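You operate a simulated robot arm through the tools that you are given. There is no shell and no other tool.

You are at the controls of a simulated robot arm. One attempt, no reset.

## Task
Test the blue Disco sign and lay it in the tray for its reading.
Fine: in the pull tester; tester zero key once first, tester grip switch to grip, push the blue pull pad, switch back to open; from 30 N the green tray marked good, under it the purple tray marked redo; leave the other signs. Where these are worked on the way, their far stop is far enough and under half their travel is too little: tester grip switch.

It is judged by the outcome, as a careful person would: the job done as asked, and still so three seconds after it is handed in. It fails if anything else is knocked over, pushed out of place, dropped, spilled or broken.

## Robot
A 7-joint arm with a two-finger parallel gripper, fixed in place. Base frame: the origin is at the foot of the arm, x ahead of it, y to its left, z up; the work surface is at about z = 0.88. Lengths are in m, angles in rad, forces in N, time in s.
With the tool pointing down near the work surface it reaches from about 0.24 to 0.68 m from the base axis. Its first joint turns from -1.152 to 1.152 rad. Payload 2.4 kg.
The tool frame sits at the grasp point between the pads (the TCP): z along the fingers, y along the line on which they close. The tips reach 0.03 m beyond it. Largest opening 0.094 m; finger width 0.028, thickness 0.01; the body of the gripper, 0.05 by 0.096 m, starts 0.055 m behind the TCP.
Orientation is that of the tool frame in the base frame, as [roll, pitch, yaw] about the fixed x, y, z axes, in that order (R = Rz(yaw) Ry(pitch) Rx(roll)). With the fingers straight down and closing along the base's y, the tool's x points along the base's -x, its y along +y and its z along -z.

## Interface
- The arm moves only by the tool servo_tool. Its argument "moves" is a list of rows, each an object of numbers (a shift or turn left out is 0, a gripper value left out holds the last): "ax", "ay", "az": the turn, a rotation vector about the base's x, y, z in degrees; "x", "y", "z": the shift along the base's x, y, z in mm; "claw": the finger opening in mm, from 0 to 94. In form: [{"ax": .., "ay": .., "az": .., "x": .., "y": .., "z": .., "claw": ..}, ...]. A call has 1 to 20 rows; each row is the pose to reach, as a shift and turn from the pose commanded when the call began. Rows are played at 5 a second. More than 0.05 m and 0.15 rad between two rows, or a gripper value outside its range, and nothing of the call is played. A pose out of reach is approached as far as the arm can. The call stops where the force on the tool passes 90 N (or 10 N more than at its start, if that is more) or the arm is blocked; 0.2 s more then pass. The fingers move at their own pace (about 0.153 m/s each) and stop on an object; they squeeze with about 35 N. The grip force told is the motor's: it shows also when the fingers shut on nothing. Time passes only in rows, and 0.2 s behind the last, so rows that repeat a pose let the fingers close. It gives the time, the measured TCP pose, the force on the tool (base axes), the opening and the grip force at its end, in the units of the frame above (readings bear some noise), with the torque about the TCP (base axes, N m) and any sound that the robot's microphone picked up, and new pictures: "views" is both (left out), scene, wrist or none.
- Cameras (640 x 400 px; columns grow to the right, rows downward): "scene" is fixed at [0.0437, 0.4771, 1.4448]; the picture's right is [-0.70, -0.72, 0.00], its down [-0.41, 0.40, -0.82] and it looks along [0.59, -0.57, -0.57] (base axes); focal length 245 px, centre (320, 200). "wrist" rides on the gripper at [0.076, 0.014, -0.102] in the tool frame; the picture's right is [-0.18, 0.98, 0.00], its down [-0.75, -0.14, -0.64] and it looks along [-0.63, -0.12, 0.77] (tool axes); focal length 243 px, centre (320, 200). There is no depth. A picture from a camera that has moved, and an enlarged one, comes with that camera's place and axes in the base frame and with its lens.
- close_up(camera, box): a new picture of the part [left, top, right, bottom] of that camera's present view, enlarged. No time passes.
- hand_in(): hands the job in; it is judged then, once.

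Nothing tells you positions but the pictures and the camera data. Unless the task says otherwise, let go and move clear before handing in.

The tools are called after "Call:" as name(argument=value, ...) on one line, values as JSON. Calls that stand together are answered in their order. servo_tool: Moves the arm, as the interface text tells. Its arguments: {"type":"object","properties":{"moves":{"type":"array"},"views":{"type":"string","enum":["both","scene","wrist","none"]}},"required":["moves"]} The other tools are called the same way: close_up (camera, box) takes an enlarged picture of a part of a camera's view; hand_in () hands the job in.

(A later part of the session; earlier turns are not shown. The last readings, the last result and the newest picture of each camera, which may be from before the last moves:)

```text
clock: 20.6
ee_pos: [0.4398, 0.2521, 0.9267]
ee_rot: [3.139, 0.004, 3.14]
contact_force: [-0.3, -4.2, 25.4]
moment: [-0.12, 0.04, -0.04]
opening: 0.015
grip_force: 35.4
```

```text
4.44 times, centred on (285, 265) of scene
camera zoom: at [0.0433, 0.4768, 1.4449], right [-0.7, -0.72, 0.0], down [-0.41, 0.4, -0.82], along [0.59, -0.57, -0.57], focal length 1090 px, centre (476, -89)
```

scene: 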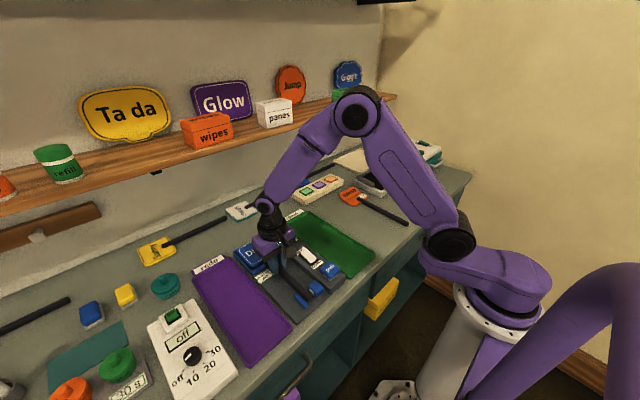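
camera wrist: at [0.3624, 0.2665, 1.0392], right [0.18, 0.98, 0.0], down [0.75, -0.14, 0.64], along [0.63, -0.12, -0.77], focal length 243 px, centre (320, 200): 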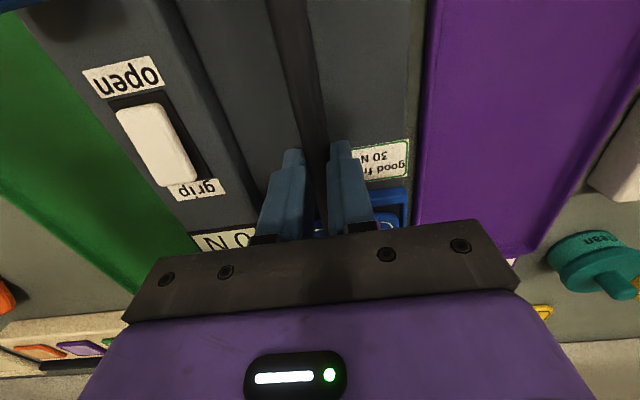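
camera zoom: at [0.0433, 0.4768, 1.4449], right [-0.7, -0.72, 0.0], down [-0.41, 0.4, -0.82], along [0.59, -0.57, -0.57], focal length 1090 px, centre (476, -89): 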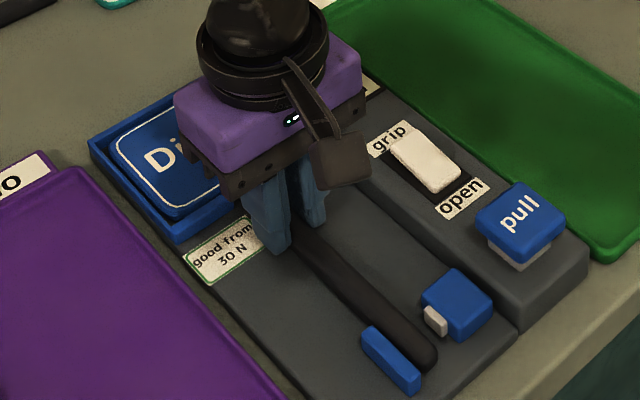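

It has touched down with about 25 N. I'll ease up, release and raise the gripper clear.

Call:
servo_tool(moves=[{"z": 2.5}, {"z": 2.5, "claw": 25}, {"z": 2.5, "claw": 40}, {"z": 2.5, "claw": 40}, {"z": 20}, {"z": 55}, {"z": 95}, {"z": 135}, {"z": 135}])

Call:
close_up(camera="scene", box=[220, 200, 350, 310])

Call:
close_up(camera="wrist", box=[200, 0, 440, 240])

```text
clock: 22.6
ee_pos: [0.4377, 0.2513, 1.0593]
ee_rot: [3.141, -0.001, 3.141]
contact_force: [-0.3, 0.3, -0.1]
moment: [-0.01, 0.01, 0.01]
opening: 0.0402
grip_force: 0.0
camera wrist: at [0.3618, 0.2675, 1.162], right [0.18, 0.98, 0.0], down [0.75, -0.14, 0.64], along [0.63, -0.12, -0.77], focal length 243 px, centre (320, 200)
```

scene: 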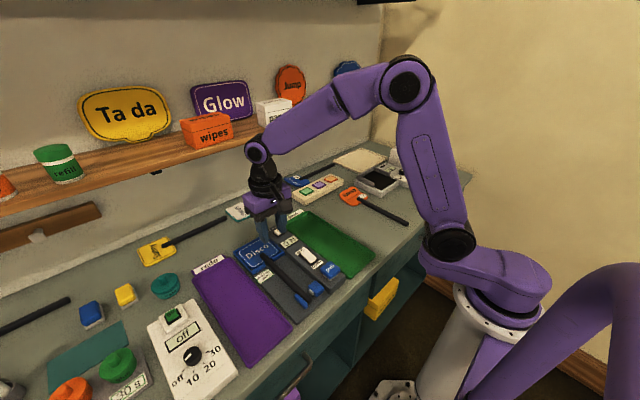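
wrist: 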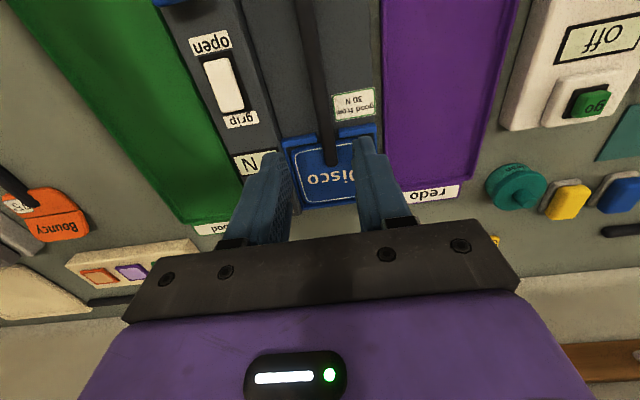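

```text
3.64 times, centred on (285, 255) of scene
camera zoom: at [0.0437, 0.4771, 1.4448], right [-0.7, -0.72, 0.0], down [-0.41, 0.4, -0.82], along [0.59, -0.57, -0.57], focal length 892 px, centre (447, 0)
```

zoom: 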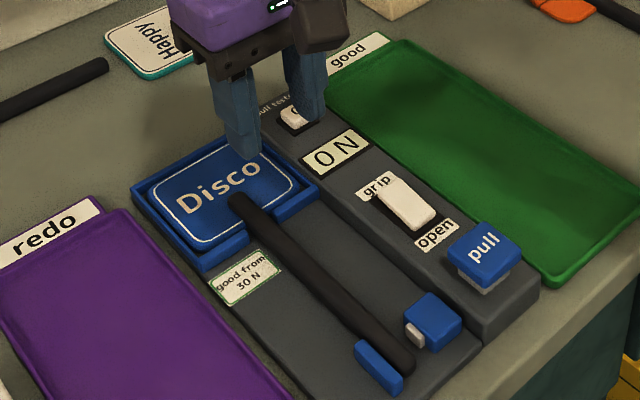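

```text
1.67 times, centred on (320, 120) of wrist
camera zoom: at [0.3618, 0.2675, 1.162], right [0.18, 0.98, 0.0], down [0.75, -0.14, 0.64], along [0.63, -0.12, -0.77], focal length 404 px, centre (320, 333)
```

zoom: 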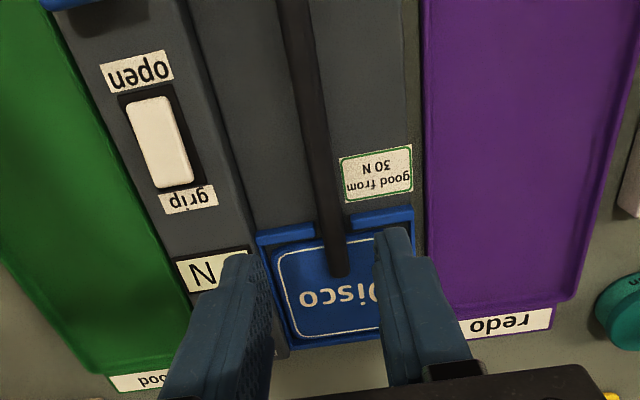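

The sign sits squarely in the nest with its rod between the jaws, and the display reads 0 N. Next is the rocker, which spans x≈0.388–0.432 at y≈0.1685 with its grip end raised. I'll close the fingers and hover near it.

Call:
servo_tool(moves=[{"claw": 0, "y": -40}, {"y": -83, "x": -5}, {"y": -83, "x": -8, "z": -40}, {"y": -83, "x": -8, "z": -75}, {"y": -83, "x": -8, "z": -75}])

Call:
close_up(camera="wrist", box=[220, 40, 420, 200])

Call:
close_up(camera="scene", box=[280, 220, 350, 280])

```text
clock: 23.8
ee_pos: [0.4301, 0.1684, 0.9835]
ee_rot: [3.141, 0.001, 3.141]
contact_force: [0.3, 0.2, -0.1]
moment: [0.01, -0.02, 0.02]
opening: 0.0
grip_force: 33.1
camera wrist: at [0.3534, 0.1844, 1.0855], right [0.18, 0.98, 0.0], down [0.75, -0.14, 0.64], along [0.63, -0.12, -0.77], focal length 243 px, centre (320, 200)
```

scene: 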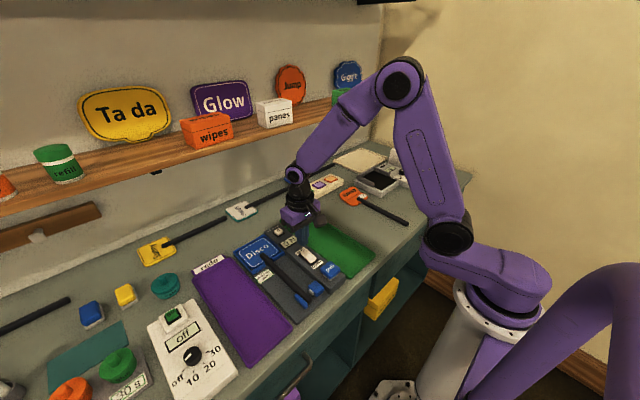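
wrist: 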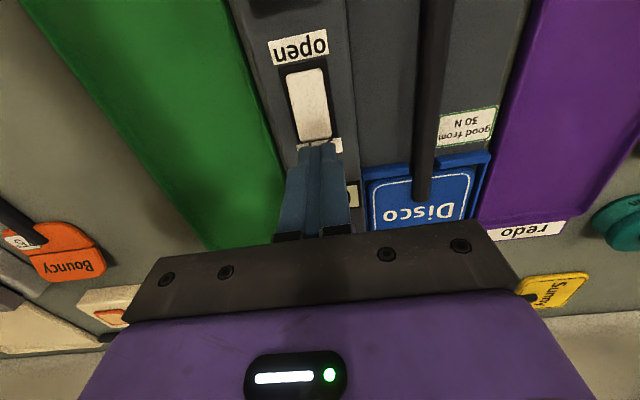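

```text
2.50 times, centred on (320, 120) of wrist
camera zoom: at [0.3534, 0.1844, 1.0855], right [0.18, 0.98, 0.0], down [0.75, -0.14, 0.64], along [0.63, -0.12, -0.77], focal length 606 px, centre (320, 400)
```

zoom: 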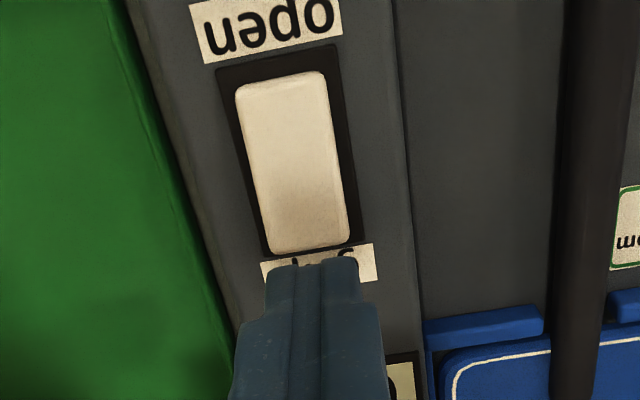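

```text
6.67 times, centred on (315, 250) of scene
camera zoom: at [0.0437, 0.4771, 1.4448], right [-0.7, -0.72, 0.0], down [-0.41, 0.4, -0.82], along [0.59, -0.57, -0.57], focal length 1634 px, centre (353, -133)
```

zoom: 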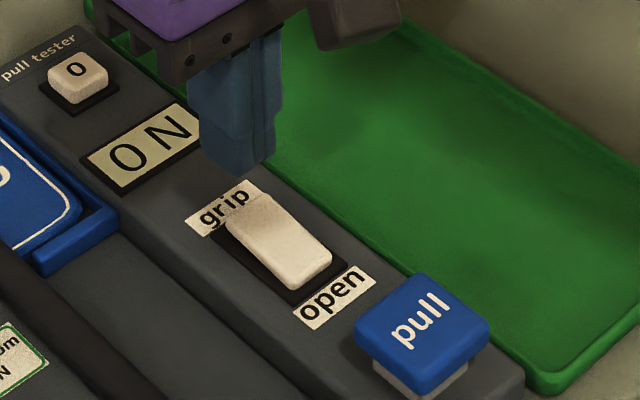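

The rocker's raised grip end is at about (0.430, 0.167). I'll line up and come down onto it gently.

Call:
servo_tool(moves=[{"x": 0, "y": -1.5, "z": -15}, {"x": 0, "y": -1.5, "z": -25}, {"x": 0, "y": -1.5, "z": -28}], views="none")

Call:
close_up(camera="wrist", box=[220, 40, 420, 200])

Call:
close_up(camera="scene", box=[280, 220, 350, 280])

```text
clock: 24.6
ee_pos: [0.4308, 0.168, 0.9562]
ee_rot: [3.141, -0.001, 3.141]
contact_force: [-0.9, 0.1, -0.1]
moment: [-0.01, -0.01, -0.01]
opening: 0.0001
grip_force: 33.5
```

```text
2.50 times, centred on (320, 120) of wrist
camera zoom: at [0.3544, 0.183, 1.0585], right [0.18, 0.98, 0.0], down [0.75, -0.14, 0.64], along [0.63, -0.12, -0.77], focal length 606 px, centre (320, 400)
```

zoom: 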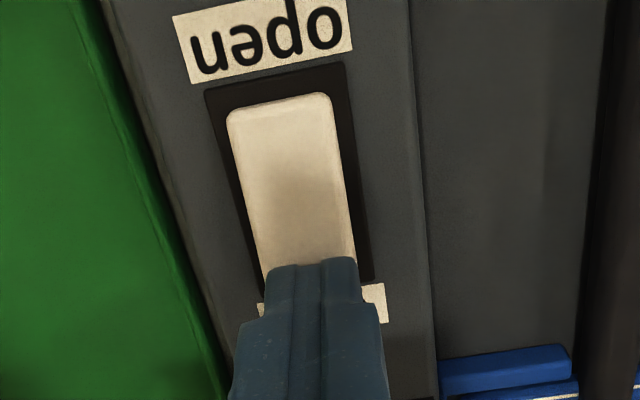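

```text
6.67 times, centred on (315, 250) of scene
camera zoom: at [0.0437, 0.4771, 1.4448], right [-0.7, -0.72, 0.0], down [-0.41, 0.4, -0.82], along [0.59, -0.57, -0.57], focal length 1634 px, centre (353, -133)
```

zoom: 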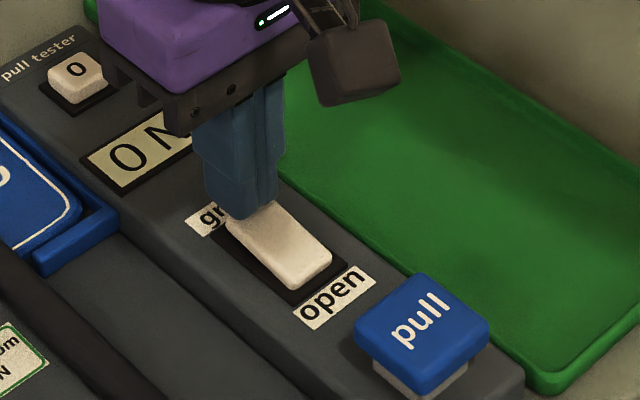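

The tips are right over the grip end. Pressing it down in small steps.

Call:
servo_tool(moves=[{"z": -2}, {"z": -4}, {"z": -6}, {"z": -8}], views="none")

Call:
close_up(camera="scene", box=[270, 220, 350, 300])

Call:
close_up(camera="wrist", box=[220, 40, 420, 200])

```text
clock: 25.6
ee_pos: [0.4312, 0.1678, 0.9496]
ee_rot: [3.141, 0.004, 3.14]
contact_force: [-10.9, -1.8, 53.3]
moment: [-0.1, 1.04, -0.01]
opening: 0.0003
grip_force: 33.0
```

```text
5.00 times, centred on (310, 260) of scene
camera zoom: at [0.0426, 0.4767, 1.445], right [-0.7, -0.72, 0.0], down [-0.41, 0.4, -0.82], along [0.59, -0.57, -0.57], focal length 1226 px, centre (370, -100)
```

zoom: 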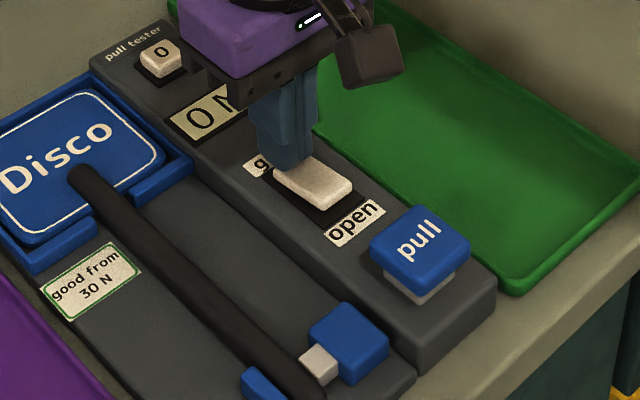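

```text
2.50 times, centred on (320, 120) of wrist
camera zoom: at [0.3546, 0.1826, 1.0523], right [0.18, 0.98, 0.0], down [0.75, -0.14, 0.64], along [0.63, -0.12, -0.76], focal length 606 px, centre (320, 400)
```

zoom: 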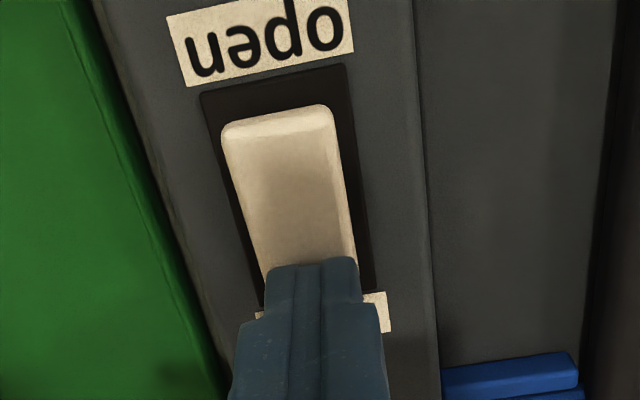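

The rocker has swung over and the white jaw pad has moved out against the rod. I'll lift off and confirm that it stays on grip.

Call:
servo_tool(moves=[{"z": 5}, {"z": 15}, {"z": 40}, {"z": 65}, {"z": 65}], views="none")

Call:
close_up(camera="scene", box=[270, 220, 350, 300])

Call:
close_up(camera="scene", box=[220, 200, 350, 310])

Call:
close_up(camera="wrist", box=[220, 0, 420, 200])

```text
clock: 26.8
ee_pos: [0.4314, 0.1663, 1.0112]
ee_rot: [-3.142, 0.001, -3.141]
contact_force: [-0.7, -0.3, -0.4]
moment: [0.0, -0.01, 0.01]
opening: 0.0
grip_force: 32.9
```

```text
5.00 times, centred on (310, 260) of scene
camera zoom: at [0.0437, 0.4771, 1.4448], right [-0.7, -0.72, 0.0], down [-0.41, 0.4, -0.82], along [0.59, -0.57, -0.57], focal length 1226 px, centre (370, -100)
```

zoom: 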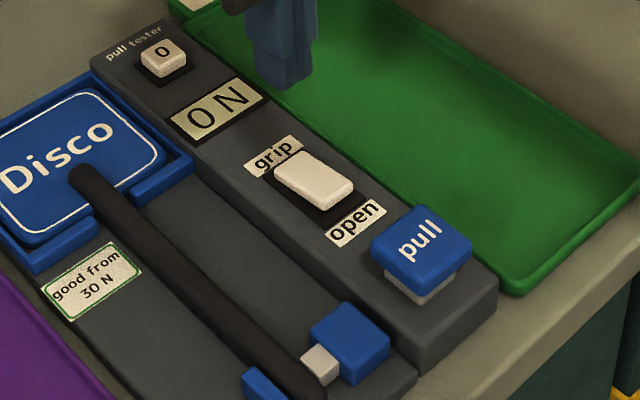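

```text
3.64 times, centred on (285, 255) of scene
camera zoom: at [0.0437, 0.4771, 1.4448], right [-0.7, -0.72, 0.0], down [-0.41, 0.4, -0.82], along [0.59, -0.57, -0.57], focal length 892 px, centre (447, 0)
```

zoom: 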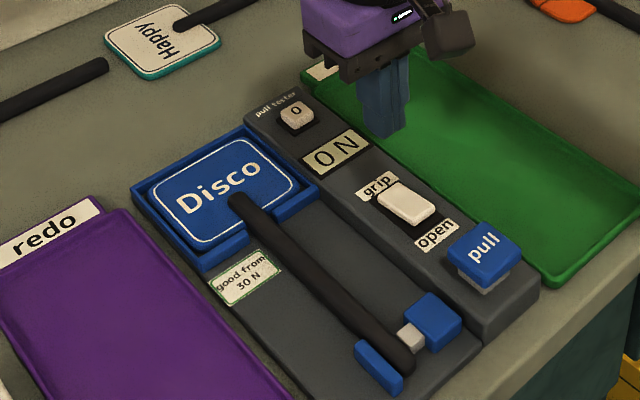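

```text
2.00 times, centred on (320, 100) of wrist
camera zoom: at [0.3547, 0.1818, 1.1142], right [0.18, 0.98, 0.0], down [0.75, -0.14, 0.64], along [0.63, -0.12, -0.77], focal length 485 px, centre (320, 400)
```

zoom: 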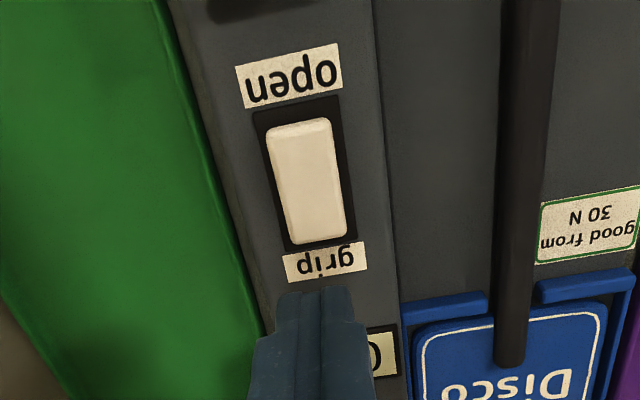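

The rocker stays over, the jaw pad touches the rod, and the display still reads 0 N. To be sure the rocker is at its stop, I'll press its grip end once more, a little further out.

Call:
servo_tool(moves=[{"x": 5, "z": -30}, {"x": 5, "z": -55}, {"x": 5, "z": -60}, {"x": 5, "z": -62}, {"x": 5, "z": -64}], views="none")

Call:
close_up(camera="scene", box=[270, 220, 350, 300])

```text
clock: 28.0
ee_pos: [0.4363, 0.1659, 0.949]
ee_rot: [3.141, 0.0, -3.141]
contact_force: [0.5, 0.1, -0.4]
moment: [0.02, 0.02, -0.04]
opening: 0.0
grip_force: 32.8
```

```text
5.00 times, centred on (310, 260) of scene
camera zoom: at [0.0437, 0.4771, 1.4448], right [-0.7, -0.72, 0.0], down [-0.41, 0.4, -0.82], along [0.59, -0.57, -0.57], focal length 1226 px, centre (370, -100)
```

zoom: 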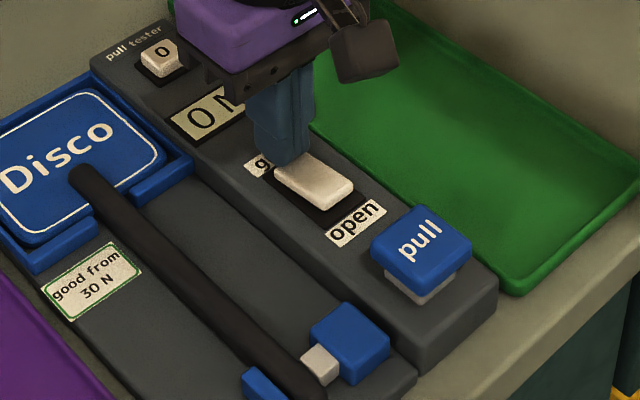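

Call:
servo_tool(moves=[{"z": -1}, {"z": -2}, {"z": -3}], views="none")

Call:
close_up(camera="scene", box=[270, 220, 350, 300])

```text
clock: 28.8
ee_pos: [0.4366, 0.1672, 0.9488]
ee_rot: [3.139, 0.006, -3.141]
contact_force: [-11.8, -7.3, 67.4]
moment: [-0.2, 1.28, 0.11]
opening: 0.0
grip_force: 33.2
```

```text
5.00 times, centred on (310, 260) of scene
camera zoom: at [0.0424, 0.4765, 1.4451], right [-0.7, -0.72, 0.0], down [-0.41, 0.4, -0.82], along [0.59, -0.57, -0.57], focal length 1226 px, centre (370, -100)
```

zoom: 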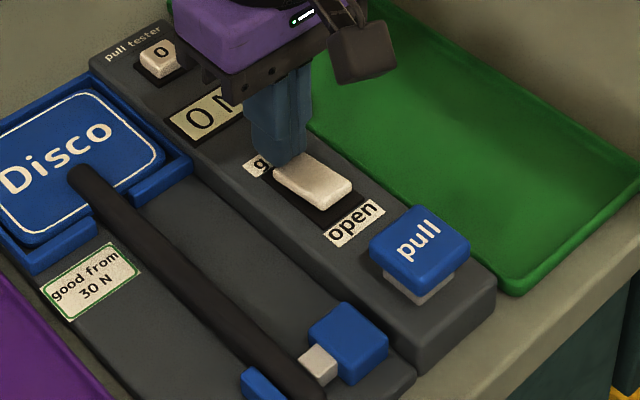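

The rocker is at its hard stop (67 N with no further movement). I'll lift and move over the blue pull pad near (0.327, 0.167).

Call:
servo_tool(moves=[{"z": 10}, {"z": 35}, {"z": 60}, {"x": -40, "z": 60}, {"x": -80, "z": 60}, {"x": -109, "z": 55}, {"x": -109, "z": 45}, {"x": -109, "z": 45}])

Call:
close_up(camera="wrist", box=[220, 0, 460, 200])

Call:
close_up(camera="scene", box=[270, 220, 370, 300])

```text
clock: 30.6
ee_pos: [0.3275, 0.1673, 0.9903]
ee_rot: [-3.141, 0.0, -3.141]
contact_force: [-0.7, 0.5, 0.6]
moment: [-0.01, 0.01, -0.01]
opening: 0.0
grip_force: 32.7
camera wrist: at [0.251, 0.1829, 1.0933], right [0.18, 0.98, 0.0], down [0.75, -0.14, 0.64], along [0.63, -0.12, -0.77], focal length 243 px, centre (320, 200)
```

scene: 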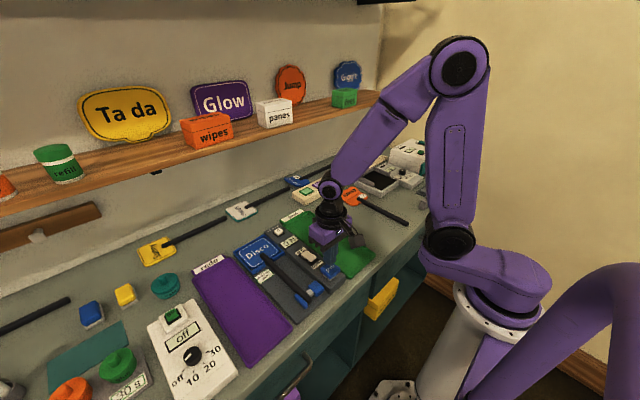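
wrist: 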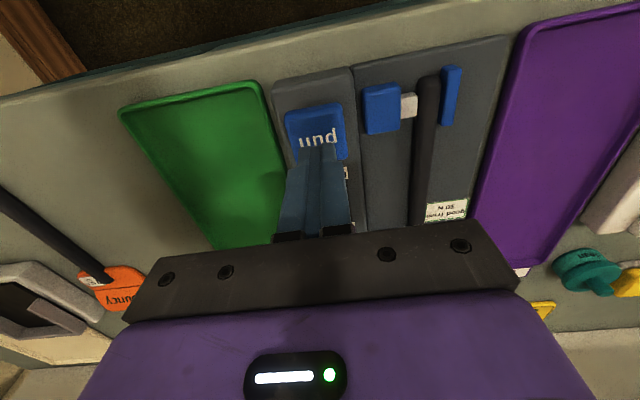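

```text
2.00 times, centred on (340, 100) of wrist
camera zoom: at [0.251, 0.1829, 1.0933], right [0.18, 0.98, 0.0], down [0.75, -0.14, 0.64], along [0.63, -0.12, -0.77], focal length 485 px, centre (280, 400)
```

zoom: 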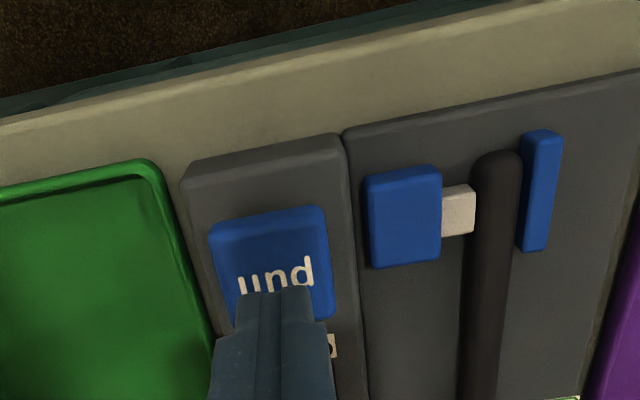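

```text
5.00 times, centred on (320, 260) of scene
camera zoom: at [0.0437, 0.4771, 1.4448], right [-0.7, -0.72, 0.0], down [-0.41, 0.4, -0.82], along [0.59, -0.57, -0.57], focal length 1226 px, centre (320, -100)
```

zoom: 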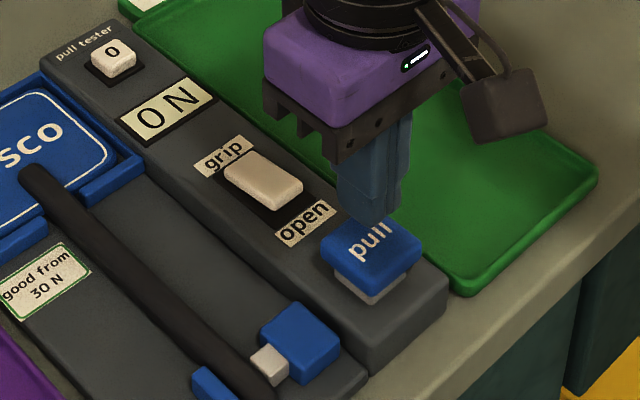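

The pad centre is at about (0.324, 0.166), nearly under the tips. I'll come down and press it.

Call:
servo_tool(moves=[{"x": -3, "y": -1, "z": -12}, {"x": -3, "y": -1, "z": -22}, {"x": -3, "y": -1, "z": -25}, {"x": -3, "y": -1, "z": -28}], views="none")

Call:
close_up(camera="scene", box=[270, 220, 370, 300])

```text
clock: 31.6
ee_pos: [0.3235, 0.1654, 0.9633]
ee_rot: [-3.141, 0.0, 3.141]
contact_force: [0.9, 1.2, 2.4]
moment: [0.02, 0.0, -0.03]
opening: 0.0002
grip_force: 32.8
```

```text
5.00 times, centred on (320, 260) of scene
camera zoom: at [0.0437, 0.4771, 1.4448], right [-0.7, -0.72, 0.0], down [-0.41, 0.4, -0.82], along [0.59, -0.57, -0.57], focal length 1226 px, centre (320, -100)
```

zoom: 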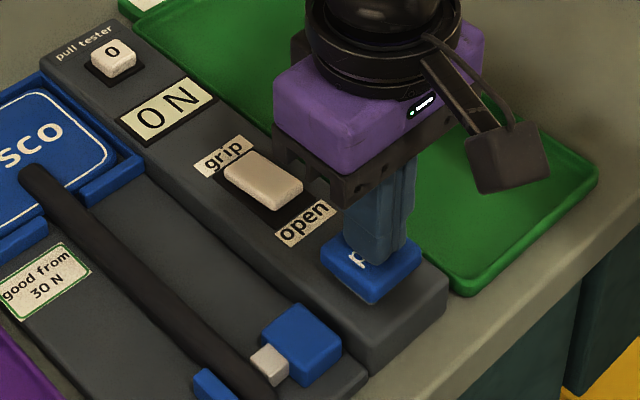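

The tips are on the pad with light force. Pressing further.

Call:
servo_tool(moves=[{"z": -2}, {"z": -4}, {"z": -6}, {"z": -6}], views="none")

Call:
close_up(camera="scene", box=[270, 220, 370, 300])

```text
clock: 32.6
ee_pos: [0.3246, 0.1647, 0.9566]
ee_rot: [3.141, -0.001, 3.141]
contact_force: [-1.6, 1.0, 5.1]
moment: [-0.01, 0.02, -0.03]
opening: 0.0
grip_force: 33.1
```

```text
5.00 times, centred on (320, 260) of scene
camera zoom: at [0.0436, 0.4771, 1.4448], right [-0.7, -0.72, 0.0], down [-0.41, 0.4, -0.82], along [0.59, -0.57, -0.57], focal length 1226 px, centre (320, -100)
```

zoom: 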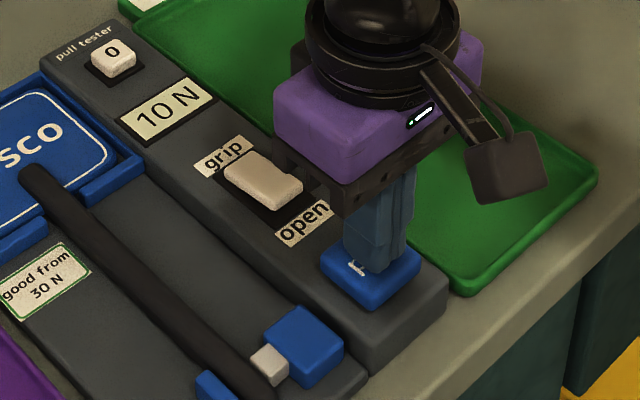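

The display has risen to 10 N. I'll press the pad to its bottom and watch the reading.

Call:
servo_tool(moves=[{"z": 0}, {"z": 0}], views="none")

Call:
close_up(camera="scene", box=[270, 220, 370, 300])

```text
clock: 33.2
ee_pos: [0.3233, 0.1642, 0.9578]
ee_rot: [3.141, 0.0, 3.14]
contact_force: [-1.1, 1.5, 5.5]
moment: [0.02, 0.02, -0.01]
opening: 0.0
grip_force: 33.1
```

```text
5.00 times, centred on (320, 260) of scene
camera zoom: at [0.0436, 0.4771, 1.4448], right [-0.7, -0.72, 0.0], down [-0.41, 0.4, -0.82], along [0.59, -0.57, -0.57], focal length 1226 px, centre (320, -100)
```

zoom: 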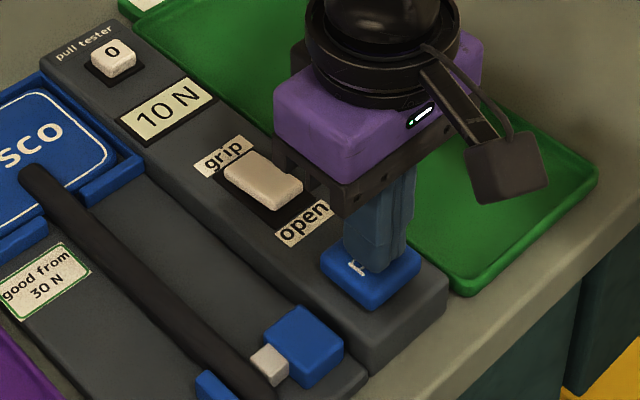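

Call:
servo_tool(moves=[{"z": -1}, {"z": -2}, {"z": -3}, {"z": -3}], views="none")

Call:
close_up(camera="scene", box=[220, 220, 370, 310])

```text
clock: 34.2
ee_pos: [0.3248, 0.1654, 0.9548]
ee_rot: [3.141, 0.001, -3.141]
contact_force: [-8.4, -4.5, 32.7]
moment: [-0.14, 0.23, 0.11]
opening: 0.0
grip_force: 33.1
```

```text
4.27 times, centred on (295, 265) of scene
camera zoom: at [0.0431, 0.4767, 1.445], right [-0.7, -0.72, 0.0], down [-0.41, 0.4, -0.82], along [0.59, -0.57, -0.57], focal length 1046 px, centre (427, -77)
```

zoom: 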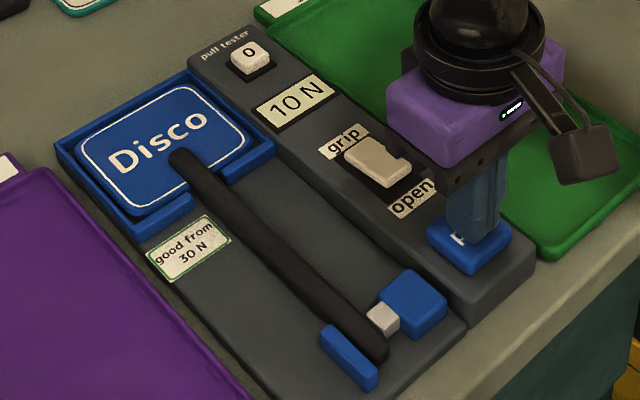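

The pad is at its bottom (33 N) and the reading stays at 10 N. I'll lift off, pause and check that the reading holds.

Call:
servo_tool(moves=[{"z": 5}, {"z": 20}, {"z": 40}, {"z": 65}, {"z": 65}], views="none")

Call:
close_up(camera="scene", box=[220, 220, 370, 310])

Call:
close_up(camera="wrist", box=[220, 0, 460, 200])

```text
clock: 35.4
ee_pos: [0.3262, 0.1654, 1.019]
ee_rot: [3.141, 0.0, -3.141]
contact_force: [-0.4, 0.7, 0.5]
moment: [-0.01, 0.0, 0.01]
opening: 0.0
grip_force: 33.2
```

```text
4.27 times, centred on (295, 265) of scene
camera zoom: at [0.0437, 0.4771, 1.4448], right [-0.7, -0.72, 0.0], down [-0.41, 0.4, -0.82], along [0.59, -0.57, -0.57], focal length 1046 px, centre (427, -77)
```

zoom: 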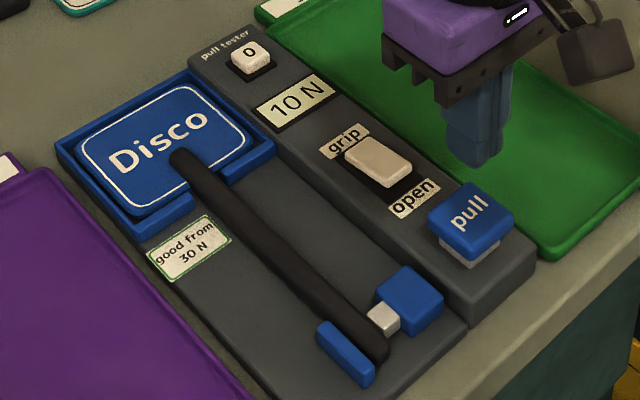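

```text
2.00 times, centred on (340, 100) of wrist
camera zoom: at [0.2489, 0.1811, 1.1221], right [0.18, 0.98, 0.0], down [0.75, -0.14, 0.64], along [0.63, -0.12, -0.77], focal length 485 px, centre (280, 400)
```

zoom: 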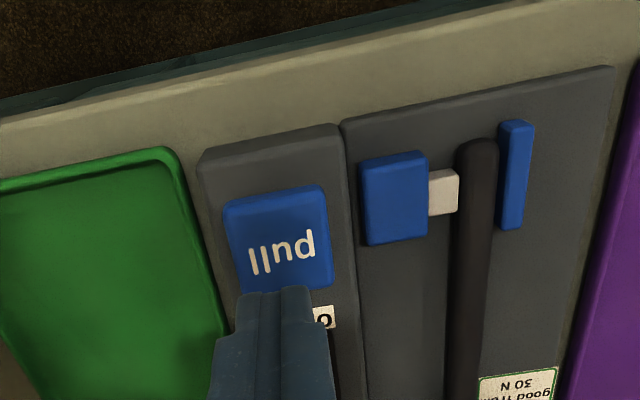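

The reading holds at 10 N. I'll zoom in on the display to be sure and then move over the rocker's "open" end.

Call:
close_up(camera="scene", box=[275, 230, 305, 255])

Call:
servo_tool(moves=[{"x": 35, "y": 1.5}, {"x": 62, "y": 1.5}, {"x": 62, "y": 1.5, "z": -35}, {"x": 62, "y": 1.5, "z": -55}, {"x": 62, "y": 1.5, "z": -55}])

Call:
close_up(camera="wrist", box=[220, 40, 420, 200])

Call:
close_up(camera="scene", box=[280, 220, 350, 280])

```text
16.00 times, centred on (290, 242) of scene
camera zoom: at [0.0437, 0.4771, 1.4448], right [-0.7, -0.72, 0.0], down [-0.41, 0.4, -0.82], along [0.59, -0.57, -0.57], focal length 3923 px, centre (800, -480)
```

zoom: 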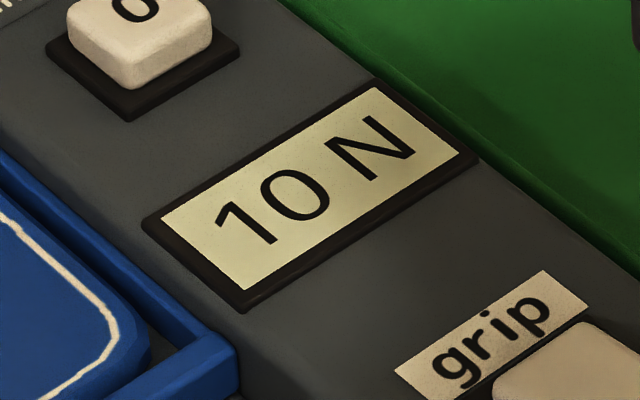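

```text
clock: 36.6
ee_pos: [0.3871, 0.168, 0.9633]
ee_rot: [-3.141, 0.0, -3.141]
contact_force: [0.3, 0.3, 0.7]
moment: [-0.02, 0.0, -0.02]
opening: 0.0
grip_force: 33.2
camera wrist: at [0.3103, 0.1827, 1.0659], right [0.18, 0.98, 0.0], down [0.75, -0.14, 0.64], along [0.63, -0.12, -0.77], focal length 243 px, centre (320, 200)
```

scene: 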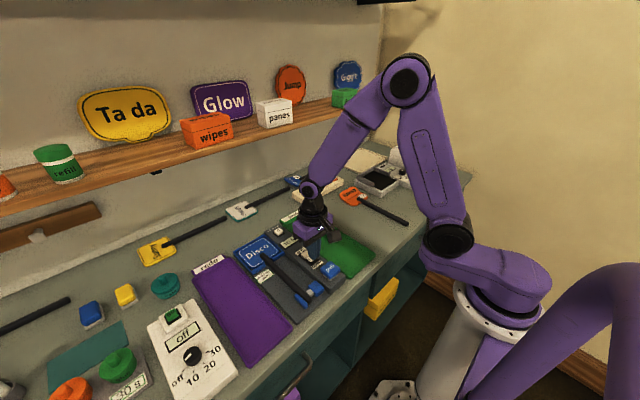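
wrist: 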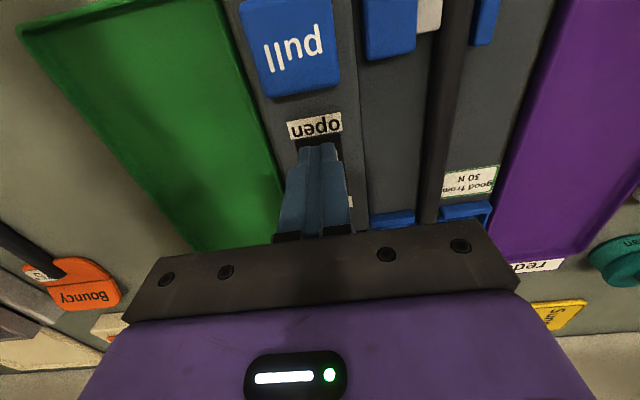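

```text
2.50 times, centred on (320, 120) of wrist
camera zoom: at [0.3103, 0.1827, 1.0659], right [0.18, 0.98, 0.0], down [0.75, -0.14, 0.64], along [0.63, -0.12, -0.77], focal length 606 px, centre (320, 400)
```

zoom: 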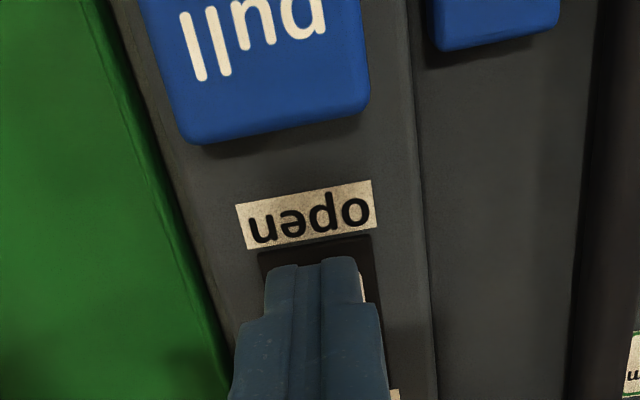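

```text
6.67 times, centred on (315, 250) of scene
camera zoom: at [0.0437, 0.4771, 1.4448], right [-0.7, -0.72, 0.0], down [-0.41, 0.4, -0.82], along [0.59, -0.57, -0.57], focal length 1634 px, centre (353, -133)
```

zoom: 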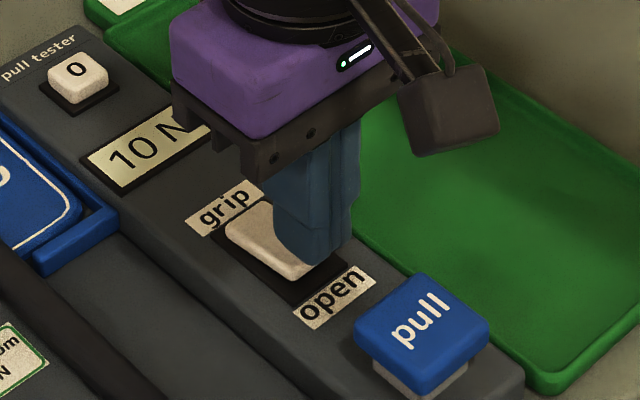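

The reading is 10 N, which is under 30 N, so the sign goes in the purple redo tray. Now I'll press the open end of the rocker.

Call:
servo_tool(moves=[{"z": -4}, {"z": -7}, {"z": -10}, {"z": -12}, {"z": -14}, {"z": -15}], views="none")

Call:
close_up(camera="scene", box=[270, 220, 350, 300])

```text
clock: 38.0
ee_pos: [0.385, 0.1674, 0.9491]
ee_rot: [3.14, 0.001, -3.141]
contact_force: [-3.8, -4.9, 18.0]
moment: [-0.19, -0.13, 0.07]
opening: 0.0001
grip_force: 32.8
```

```text
5.00 times, centred on (310, 260) of scene
camera zoom: at [0.0433, 0.4768, 1.4449], right [-0.7, -0.72, 0.0], down [-0.41, 0.4, -0.82], along [0.59, -0.57, -0.57], focal length 1226 px, centre (370, -100)
```

zoom: 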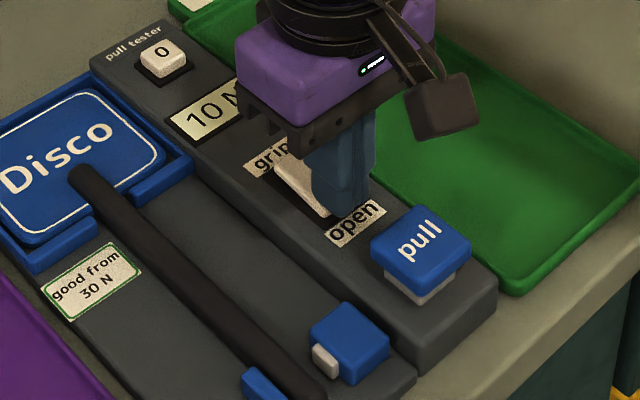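

The jaw has opened. I'll press a touch more so the rocker reaches its stop.

Call:
servo_tool(moves=[{"z": -1}, {"z": -2}, {"z": -2}], views="none")

Call:
servo_tool(moves=[{"z": 10}, {"z": 30}, {"z": 60}, {"z": 100}, {"z": 100}], views="scene")

Call:
close_up(camera="scene", box=[220, 220, 370, 310])

Call:
close_up(camera="wrist", box=[220, 0, 620, 240])

```text
clock: 38.8
ee_pos: [0.3848, 0.1677, 0.9497]
ee_rot: [3.139, 0.003, -3.141]
contact_force: [-16.6, -14.0, 75.9]
moment: [-0.46, -0.59, 0.14]
opening: 0.0
grip_force: 32.7
```

```text
clock: 40.0
ee_pos: [0.3849, 0.1673, 1.0472]
ee_rot: [3.141, 0.0, 3.141]
contact_force: [-0.5, 0.4, -0.2]
moment: [0.02, 0.01, -0.01]
opening: 0.0
grip_force: 32.6
```

scene: 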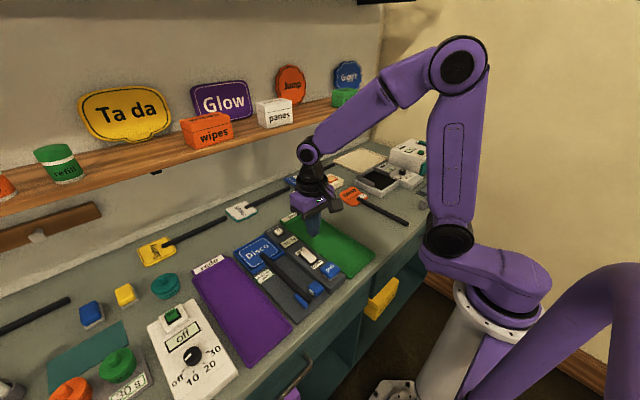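

```text
4.27 times, centred on (295, 265) of scene
camera zoom: at [0.0437, 0.4771, 1.4448], right [-0.7, -0.72, 0.0], down [-0.41, 0.4, -0.82], along [0.59, -0.57, -0.57], focal length 1046 px, centre (427, -77)
```

zoom: 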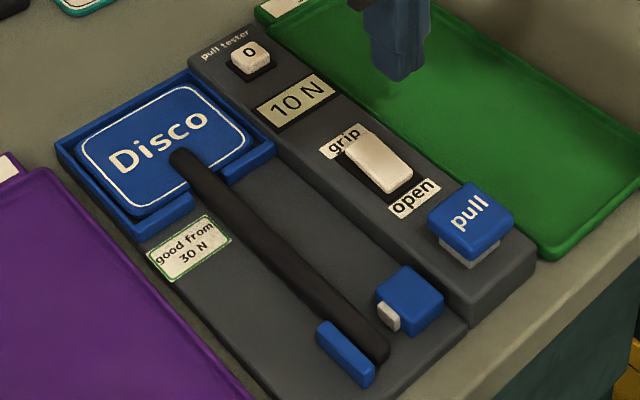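

```text
1.60 times, centred on (420, 120) of wrist
camera zoom: at [0.3099, 0.1838, 1.1493], right [0.18, 0.98, 0.0], down [0.75, -0.14, 0.64], along [0.63, -0.12, -0.77], focal length 388 px, centre (160, 328)
```

zoom: 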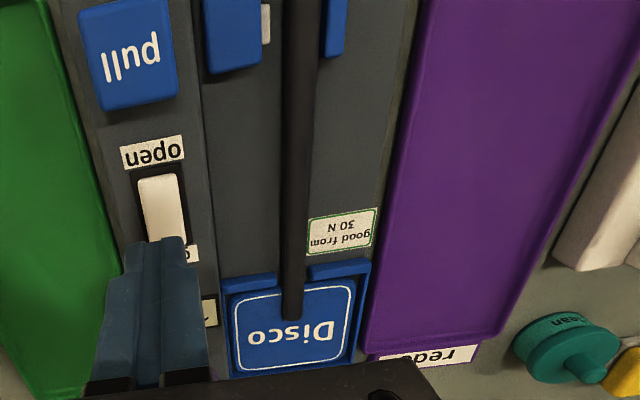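

The switch is back on open, the jaw is released and 10 N is still shown. I'll go back over the rod at about (0.437, 0.253) to pick it up again.

Call:
servo_tool(moves=[{"x": 20, "y": 30, "claw": 42}, {"x": 45, "y": 65}, {"x": 52, "y": 86, "z": -20}, {"x": 52, "y": 86, "z": -55}, {"x": 52, "y": 86, "z": -80}, {"x": 52, "y": 86, "z": -80}])

Call:
close_up(camera="wrist", box=[200, 40, 440, 240])

Call:
close_up(camera="scene", box=[220, 200, 350, 310])

```text
clock: 41.4
ee_pos: [0.437, 0.2552, 0.9672]
ee_rot: [3.141, -0.001, 3.141]
contact_force: [0.0, -0.2, -0.2]
moment: [0.0, 0.02, 0.02]
opening: 0.0418
grip_force: 0.0
camera wrist: at [0.361, 0.2698, 1.0697], right [0.18, 0.98, 0.0], down [0.75, -0.14, 0.64], along [0.63, -0.12, -0.77], focal length 243 px, centre (320, 200)
```

scene: 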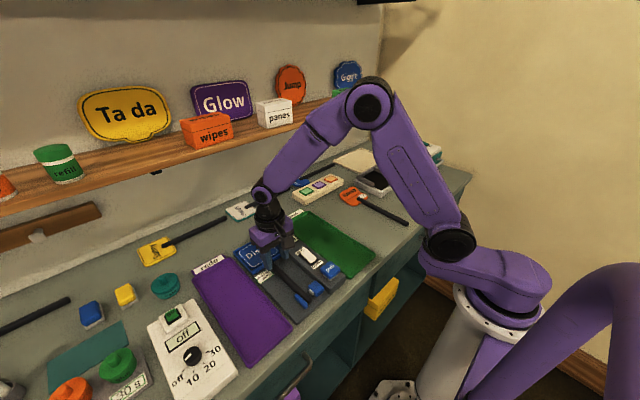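
wrist: 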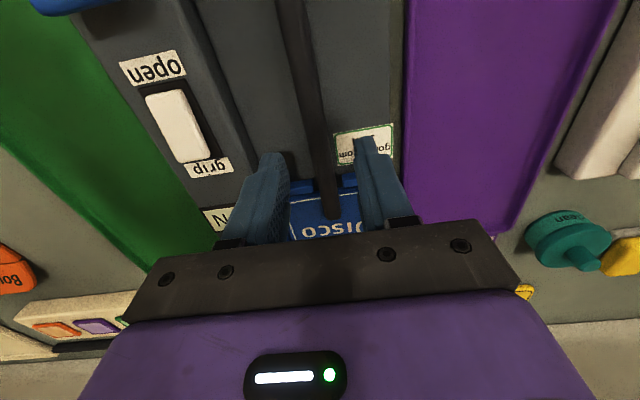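

```text
2.00 times, centred on (320, 140) of wrist
camera zoom: at [0.361, 0.2698, 1.0697], right [0.18, 0.98, 0.0], down [0.75, -0.14, 0.64], along [0.63, -0.12, -0.77], focal length 485 px, centre (320, 320)
```

zoom: 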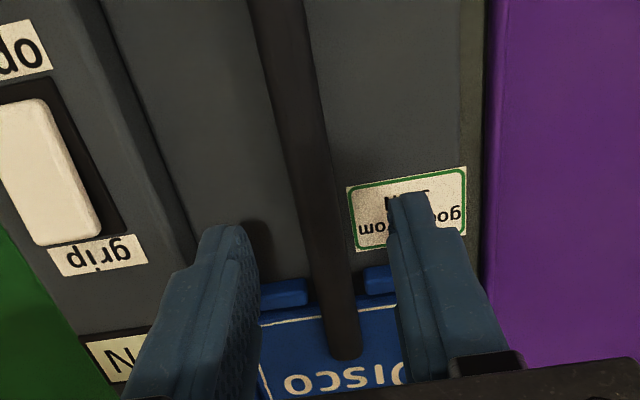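

```text
3.64 times, centred on (285, 255) of scene
camera zoom: at [0.0437, 0.4771, 1.4448], right [-0.7, -0.72, 0.0], down [-0.41, 0.4, -0.82], along [0.59, -0.57, -0.57], focal length 892 px, centre (447, 0)
```

zoom: 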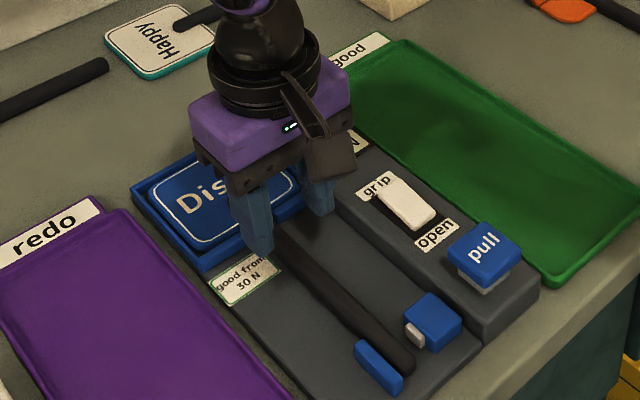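

The fingers straddle the rod. I'll lower to the same grip height as before, close, and lift the sign straight out of the nest.

Call:
servo_tool(moves=[{"y": -1, "z": -15}, {"y": -1, "z": -30}, {"y": -1, "z": -37}, {"y": -1, "z": -39}, {"y": -1, "z": -39, "claw": 25}, {"y": -1, "z": -39, "claw": 0}, {"y": -1, "z": -39}, {"y": -1, "z": -39}], views="none")

Call:
close_up(camera="scene", box=[220, 200, 350, 310])

```text
clock: 43.2
ee_pos: [0.4377, 0.2514, 0.9289]
ee_rot: [-3.141, 0.001, -3.141]
contact_force: [-0.4, -0.1, 0.3]
moment: [0.0, 0.03, 0.02]
opening: 0.0147
grip_force: 35.1
```

```text
3.64 times, centred on (285, 255) of scene
camera zoom: at [0.0437, 0.4771, 1.4448], right [-0.7, -0.72, 0.0], down [-0.41, 0.4, -0.82], along [0.59, -0.57, -0.57], focal length 892 px, centre (447, 0)
```

zoom: 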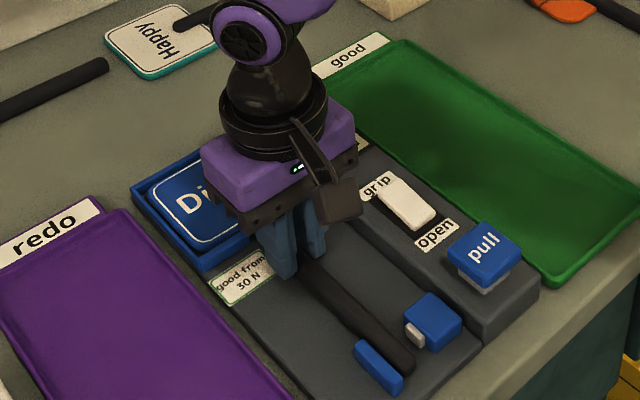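

The rod is gripped again at 14.7 mm. I'll lift it straight up and carry it over the redo tray, whose centre is near y≈0.375 and which spans x 0.30–0.587.

Call:
servo_tool(moves=[{"z": 8}, {"z": 18}, {"z": 35}, {"z": 60}, {"z": 90}, {"z": 90, "y": 30}, {"z": 90, "y": 65}, {"z": 90, "y": 100}, {"z": 90, "y": 118}, {"z": 90, "y": 123}, {"z": 90, "y": 123}])

Call:
close_up(camera="scene", box=[160, 200, 340, 380])

Call:
close_up(camera="wrist", box=[200, 0, 440, 240])

```text
clock: 45.6
ee_pos: [0.4378, 0.3746, 1.0177]
ee_rot: [3.14, 0.001, 3.141]
contact_force: [0.3, -0.3, -0.1]
moment: [-0.02, 0.02, -0.01]
opening: 0.0148
grip_force: 35.2
camera wrist: at [0.3614, 0.3908, 1.1206], right [0.18, 0.98, 0.0], down [0.75, -0.14, 0.64], along [0.63, -0.12, -0.77], focal length 243 px, centre (320, 200)
```

scene: 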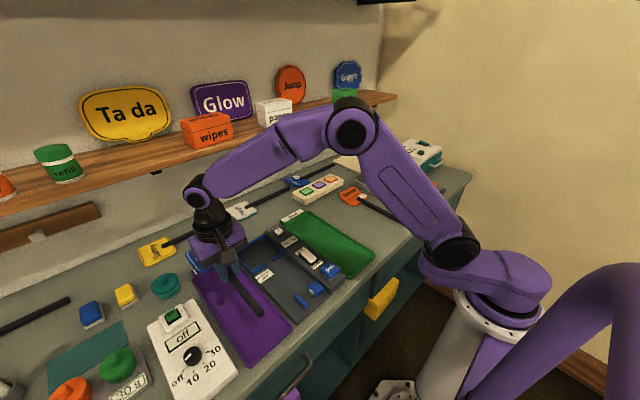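
wrist: 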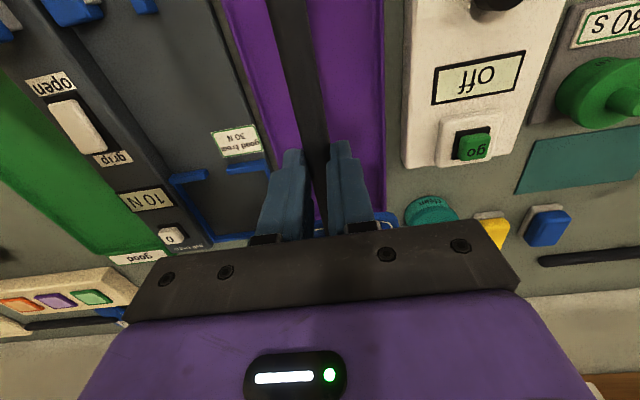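

```text
2.22 times, centred on (250, 290) of scene
camera zoom: at [0.0437, 0.4771, 1.4448], right [-0.7, -0.72, 0.0], down [-0.41, 0.4, -0.82], along [0.59, -0.57, -0.57], focal length 545 px, centre (476, 0)
```

zoom: 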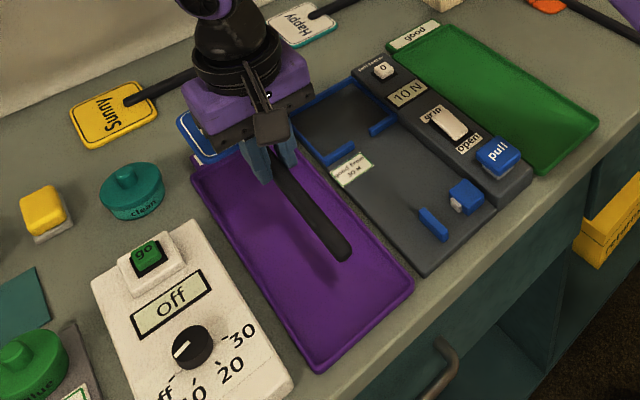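

```text
1.67 times, centred on (320, 120) of wrist
camera zoom: at [0.3614, 0.3908, 1.1206], right [0.18, 0.98, 0.0], down [0.75, -0.14, 0.64], along [0.63, -0.12, -0.77], focal length 404 px, centre (320, 333)
```

zoom: 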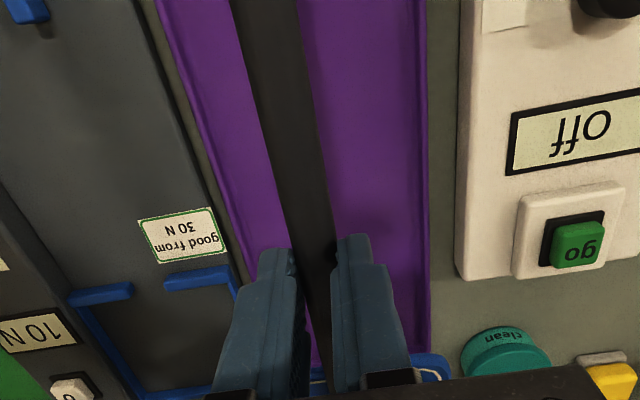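

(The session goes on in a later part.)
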